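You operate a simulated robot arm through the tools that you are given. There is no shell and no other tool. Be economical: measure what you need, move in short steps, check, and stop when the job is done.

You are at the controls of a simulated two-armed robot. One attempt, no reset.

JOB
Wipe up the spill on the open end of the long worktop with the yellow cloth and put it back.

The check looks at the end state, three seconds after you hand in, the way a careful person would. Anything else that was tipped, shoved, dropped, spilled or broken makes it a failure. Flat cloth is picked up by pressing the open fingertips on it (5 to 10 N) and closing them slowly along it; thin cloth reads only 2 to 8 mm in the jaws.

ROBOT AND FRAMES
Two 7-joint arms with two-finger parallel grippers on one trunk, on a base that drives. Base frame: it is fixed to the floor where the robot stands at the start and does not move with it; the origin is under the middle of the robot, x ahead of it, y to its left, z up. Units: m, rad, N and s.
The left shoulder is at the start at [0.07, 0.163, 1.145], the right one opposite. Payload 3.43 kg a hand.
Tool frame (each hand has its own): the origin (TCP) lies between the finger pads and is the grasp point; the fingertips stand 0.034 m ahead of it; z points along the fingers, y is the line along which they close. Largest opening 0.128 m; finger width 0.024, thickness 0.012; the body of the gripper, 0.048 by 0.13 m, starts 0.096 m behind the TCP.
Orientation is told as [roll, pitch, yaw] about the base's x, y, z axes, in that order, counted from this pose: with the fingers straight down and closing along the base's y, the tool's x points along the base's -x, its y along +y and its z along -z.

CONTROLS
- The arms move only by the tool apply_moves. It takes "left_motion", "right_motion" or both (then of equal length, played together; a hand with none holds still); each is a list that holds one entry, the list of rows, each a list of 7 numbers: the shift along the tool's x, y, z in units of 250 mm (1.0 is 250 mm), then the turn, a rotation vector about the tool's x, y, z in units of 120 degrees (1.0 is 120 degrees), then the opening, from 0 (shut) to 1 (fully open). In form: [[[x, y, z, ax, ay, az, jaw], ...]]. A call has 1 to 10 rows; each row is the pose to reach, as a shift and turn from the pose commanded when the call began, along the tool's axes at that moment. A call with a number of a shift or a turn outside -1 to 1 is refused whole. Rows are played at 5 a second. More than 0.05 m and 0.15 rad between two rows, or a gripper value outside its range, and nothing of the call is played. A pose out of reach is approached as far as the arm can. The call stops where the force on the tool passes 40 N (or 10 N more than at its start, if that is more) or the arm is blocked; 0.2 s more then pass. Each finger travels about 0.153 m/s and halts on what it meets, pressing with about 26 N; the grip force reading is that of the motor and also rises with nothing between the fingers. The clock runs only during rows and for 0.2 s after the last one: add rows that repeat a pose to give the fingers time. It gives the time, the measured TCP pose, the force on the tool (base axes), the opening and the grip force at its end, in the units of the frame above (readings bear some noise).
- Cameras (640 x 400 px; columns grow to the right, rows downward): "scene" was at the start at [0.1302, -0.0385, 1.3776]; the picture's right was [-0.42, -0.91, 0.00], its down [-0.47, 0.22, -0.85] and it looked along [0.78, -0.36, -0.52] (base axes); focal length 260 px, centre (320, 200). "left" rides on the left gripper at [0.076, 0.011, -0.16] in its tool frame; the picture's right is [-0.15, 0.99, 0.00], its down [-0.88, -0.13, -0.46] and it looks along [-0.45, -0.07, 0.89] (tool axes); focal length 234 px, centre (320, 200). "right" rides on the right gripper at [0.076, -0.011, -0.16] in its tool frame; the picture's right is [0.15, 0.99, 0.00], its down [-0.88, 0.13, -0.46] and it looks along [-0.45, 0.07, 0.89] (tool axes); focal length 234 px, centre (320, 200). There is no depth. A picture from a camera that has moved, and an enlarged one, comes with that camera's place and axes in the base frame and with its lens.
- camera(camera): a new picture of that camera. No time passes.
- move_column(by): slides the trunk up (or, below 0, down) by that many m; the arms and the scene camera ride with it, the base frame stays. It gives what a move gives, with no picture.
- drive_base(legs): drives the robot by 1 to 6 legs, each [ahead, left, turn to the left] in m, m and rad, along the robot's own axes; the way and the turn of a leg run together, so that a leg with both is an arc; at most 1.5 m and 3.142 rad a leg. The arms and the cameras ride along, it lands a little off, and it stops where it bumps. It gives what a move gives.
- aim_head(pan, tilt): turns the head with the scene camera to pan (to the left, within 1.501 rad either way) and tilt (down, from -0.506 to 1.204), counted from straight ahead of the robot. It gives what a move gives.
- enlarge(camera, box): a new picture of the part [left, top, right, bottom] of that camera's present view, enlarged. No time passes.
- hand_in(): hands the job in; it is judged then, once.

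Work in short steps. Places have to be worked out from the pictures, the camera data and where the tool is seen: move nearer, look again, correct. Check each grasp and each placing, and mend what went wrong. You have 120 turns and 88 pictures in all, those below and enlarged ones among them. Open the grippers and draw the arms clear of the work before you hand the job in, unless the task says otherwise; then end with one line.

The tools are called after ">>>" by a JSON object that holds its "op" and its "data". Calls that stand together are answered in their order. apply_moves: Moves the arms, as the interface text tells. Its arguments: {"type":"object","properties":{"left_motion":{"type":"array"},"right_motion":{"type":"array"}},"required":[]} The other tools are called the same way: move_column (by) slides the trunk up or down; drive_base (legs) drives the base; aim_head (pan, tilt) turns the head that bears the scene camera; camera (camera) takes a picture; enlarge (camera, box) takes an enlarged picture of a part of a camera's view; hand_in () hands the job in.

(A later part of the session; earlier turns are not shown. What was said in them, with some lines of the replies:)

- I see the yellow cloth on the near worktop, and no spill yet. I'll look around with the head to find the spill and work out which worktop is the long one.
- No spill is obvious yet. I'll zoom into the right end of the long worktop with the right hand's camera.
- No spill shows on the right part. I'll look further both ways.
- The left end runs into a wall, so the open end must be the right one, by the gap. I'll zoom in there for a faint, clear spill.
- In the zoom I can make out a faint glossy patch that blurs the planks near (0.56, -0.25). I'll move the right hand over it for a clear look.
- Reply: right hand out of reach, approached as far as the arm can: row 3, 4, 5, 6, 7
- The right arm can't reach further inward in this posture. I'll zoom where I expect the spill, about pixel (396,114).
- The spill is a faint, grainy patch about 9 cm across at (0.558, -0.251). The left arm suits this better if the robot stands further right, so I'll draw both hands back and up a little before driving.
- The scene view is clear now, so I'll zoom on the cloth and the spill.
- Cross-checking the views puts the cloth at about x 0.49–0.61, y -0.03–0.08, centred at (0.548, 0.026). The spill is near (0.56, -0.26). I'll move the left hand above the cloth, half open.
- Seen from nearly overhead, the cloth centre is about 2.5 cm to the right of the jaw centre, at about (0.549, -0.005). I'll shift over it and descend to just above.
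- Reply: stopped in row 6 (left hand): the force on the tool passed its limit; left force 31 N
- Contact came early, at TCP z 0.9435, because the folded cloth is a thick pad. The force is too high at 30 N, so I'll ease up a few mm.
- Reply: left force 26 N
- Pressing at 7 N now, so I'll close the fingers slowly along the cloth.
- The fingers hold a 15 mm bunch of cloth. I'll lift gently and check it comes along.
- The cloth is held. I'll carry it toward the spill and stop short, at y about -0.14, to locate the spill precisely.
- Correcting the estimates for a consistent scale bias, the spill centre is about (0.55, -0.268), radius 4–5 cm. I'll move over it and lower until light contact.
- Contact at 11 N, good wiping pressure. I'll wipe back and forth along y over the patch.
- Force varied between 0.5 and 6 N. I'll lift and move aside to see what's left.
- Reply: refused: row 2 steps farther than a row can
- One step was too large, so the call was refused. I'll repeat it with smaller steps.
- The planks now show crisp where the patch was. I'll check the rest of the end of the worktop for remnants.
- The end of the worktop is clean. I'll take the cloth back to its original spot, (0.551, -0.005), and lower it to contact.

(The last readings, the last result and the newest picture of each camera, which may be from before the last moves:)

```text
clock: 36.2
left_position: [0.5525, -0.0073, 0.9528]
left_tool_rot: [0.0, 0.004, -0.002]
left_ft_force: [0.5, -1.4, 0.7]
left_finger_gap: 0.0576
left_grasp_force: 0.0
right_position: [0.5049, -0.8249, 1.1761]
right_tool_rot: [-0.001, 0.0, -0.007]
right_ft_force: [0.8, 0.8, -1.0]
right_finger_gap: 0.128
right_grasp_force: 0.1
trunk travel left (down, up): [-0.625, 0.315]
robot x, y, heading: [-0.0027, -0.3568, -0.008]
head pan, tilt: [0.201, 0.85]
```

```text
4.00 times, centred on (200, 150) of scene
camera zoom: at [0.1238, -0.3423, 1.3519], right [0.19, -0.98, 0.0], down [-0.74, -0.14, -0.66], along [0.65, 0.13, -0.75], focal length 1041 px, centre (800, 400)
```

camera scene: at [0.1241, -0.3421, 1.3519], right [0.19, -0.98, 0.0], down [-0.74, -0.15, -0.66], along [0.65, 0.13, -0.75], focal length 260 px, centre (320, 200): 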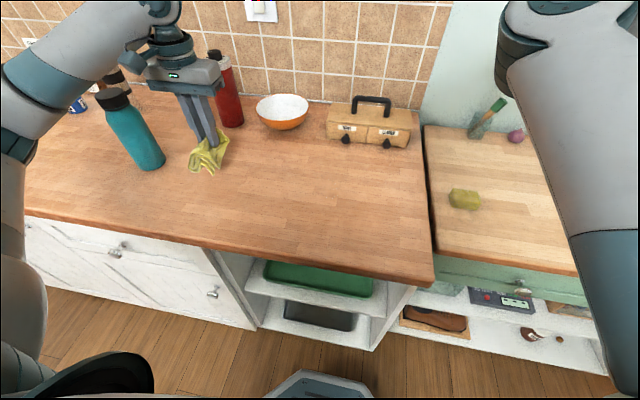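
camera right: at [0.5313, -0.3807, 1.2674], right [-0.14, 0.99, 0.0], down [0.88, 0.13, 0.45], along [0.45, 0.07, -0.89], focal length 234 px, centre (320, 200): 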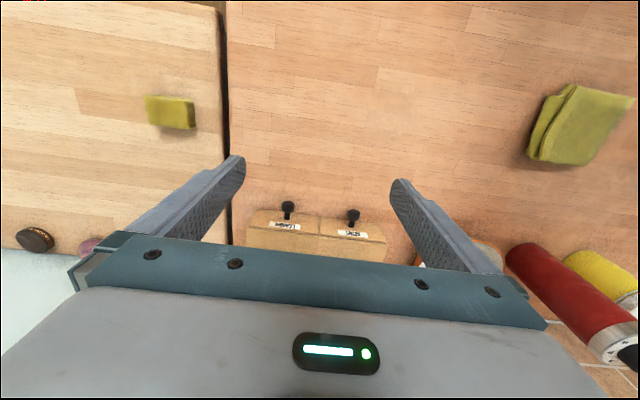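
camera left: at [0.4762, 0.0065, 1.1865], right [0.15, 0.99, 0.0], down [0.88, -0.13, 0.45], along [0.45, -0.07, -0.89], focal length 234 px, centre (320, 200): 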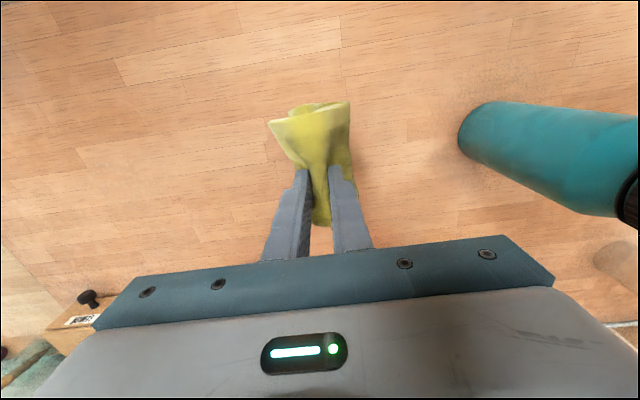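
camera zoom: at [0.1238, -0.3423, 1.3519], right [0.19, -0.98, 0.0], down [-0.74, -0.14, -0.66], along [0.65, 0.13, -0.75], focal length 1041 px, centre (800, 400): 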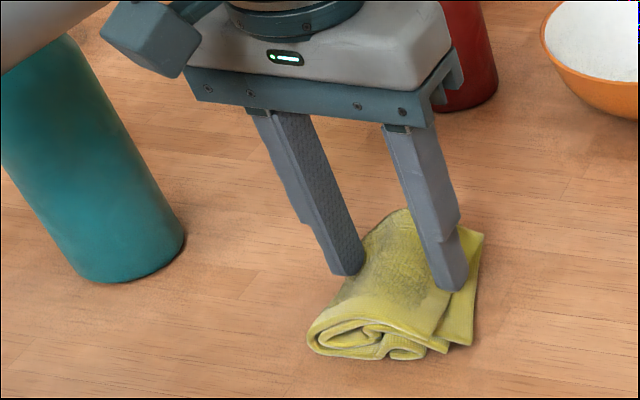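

The cloth is released but still a bit bunched. I'll raise the hand and compare with the original.

>>> {"op": "apply_moves", "data": {"left_motion": [[[0, 0, -0.08, 0, 0, 0, 0.45], [0, 0, -0.22, 0, 0, 0, 0.5], [0, 0, -0.38, 0, 0, 0, 0.5], [0, 0, -0.38, 0, 0, 0, 0.5]]]}}

>>> {"op": "camera", "data": {"camera": "left"}}

>>> {"op": "enlarge", "data": {"camera": "scene", "box": [160, 120, 416, 280]}}

```text
clock: 37.2
left_position: [0.5537, -0.0056, 1.0469]
left_tool_rot: [-0.001, 0.004, -0.001]
left_ft_force: [0.5, -0.2, -0.4]
left_finger_gap: 0.064
left_grasp_force: 0.1
right_position: [0.5051, -0.8256, 1.1748]
right_tool_rot: [0.0, -0.001, -0.007]
right_ft_force: [0.5, -0.1, -0.5]
right_finger_gap: 0.1279
right_grasp_force: 0.1
trunk travel left (down, up): [-0.625, 0.315]
robot x, y, heading: [0.0004, -0.3568, -0.008]
head pan, tilt: [0.201, 0.85]
```

```text
51 pictures are left
camera left: at [0.4784, 0.0059, 1.2072], right [0.15, 0.99, 0.0], down [0.88, -0.13, 0.45], along [0.45, -0.07, -0.89], focal length 234 px, centre (320, 200)
```

left: 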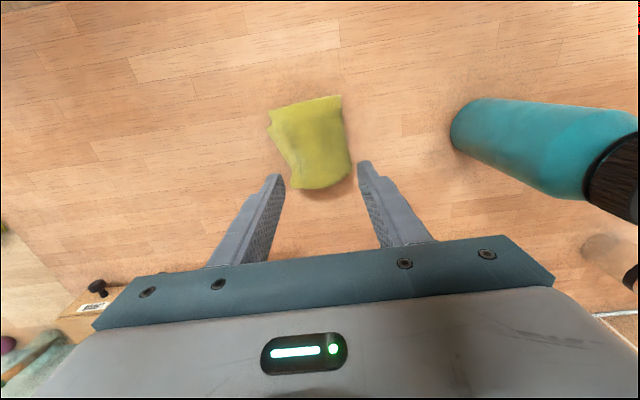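

```text
2.50 times, centred on (288, 200) of scene
camera zoom: at [0.1244, -0.3416, 1.3518], right [0.19, -0.98, 0.0], down [-0.74, -0.15, -0.66], along [0.65, 0.13, -0.75], focal length 650 px, centre (400, 200)
```

zoom: 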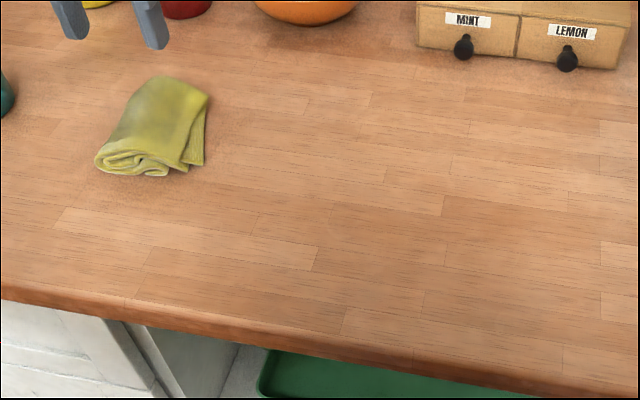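

The cloth is back in place, still folded and only slightly puffier, and the worktop is clean with nothing else disturbed. I'll raise the left hand clear and take a last look.

>>> {"op": "apply_moves", "data": {"left_motion": [[[0, 0, -0.15, 0, 0, 0, 0.6], [0, 0, -0.3, 0, 0, 0, 0.8], [0, -0.05, -0.45, 0, 0, 0, 1], [0, -0.2, -0.55, 0, 0, 0, 1], [0, -0.36, -0.55, 0, 0, 0, 1], [0, -0.52, -0.55, 0, 0, 0, 1], [0, -0.68, -0.55, 0, 0, 0, 1], [0, -0.84, -0.55, 0, 0, 0, 1], [0, -0.84, -0.55, 0, 0, 0, 1]]]}}

>>> {"op": "camera", "data": {"camera": "scene"}}

>>> {"op": "enlarge", "data": {"camera": "left", "box": [240, 60, 496, 220]}}

```text
clock: 39.2
left_position: [0.5538, -0.216, 1.1857]
left_tool_rot: [-0.002, 0.004, -0.002]
left_ft_force: [0.8, 0.8, -0.7]
left_finger_gap: 0.1279
left_grasp_force: 0.1
right_position: [0.5058, -0.8234, 1.1751]
right_tool_rot: [-0.001, 0.001, -0.007]
right_ft_force: [-0.6, -0.3, 1.1]
right_finger_gap: 0.128
right_grasp_force: 0.0
trunk travel left (down, up): [-0.625, 0.315]
robot x, y, heading: [-0.0006, -0.3589, -0.009]
head pan, tilt: [0.201, 0.85]
```

```text
49 pictures are left
camera scene: at [0.1234, -0.3411, 1.3519], right [0.19, -0.98, 0.0], down [-0.74, -0.15, -0.66], along [0.65, 0.13, -0.75], focal length 260 px, centre (320, 200)
```

scene: 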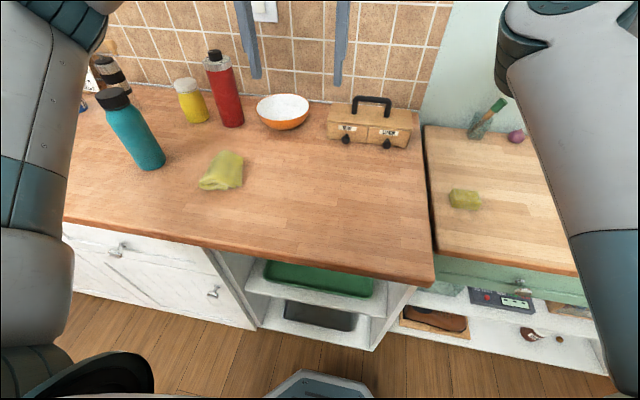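

```text
2.50 times, centred on (368, 140) of left
camera zoom: at [0.4776, -0.2049, 1.3462], right [0.15, 0.99, 0.0], down [0.88, -0.13, 0.45], along [0.45, -0.07, -0.89], focal length 585 px, centre (200, 350)
```

zoom: 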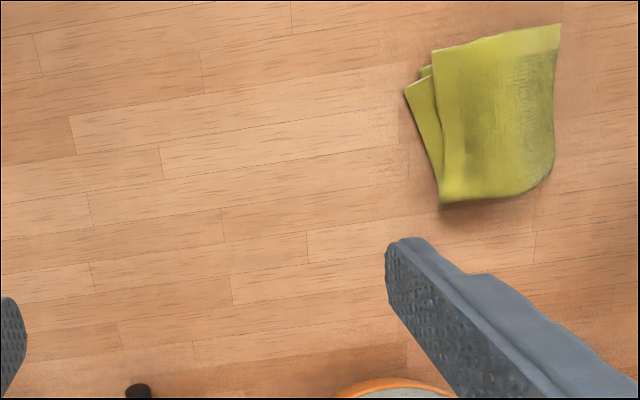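

The spill is gone, the cloth lies folded in its old place, and both hands are open and clear, so I'll hand in.

>>> {"op": "hand_in", "data": {}}

```text
The job is handed in.
```

I wiped up the spill on the open (right) end of the long worktop with the yellow cloth and put the cloth back in its place, still folded but slightly bunched; nothing else was disturbed.
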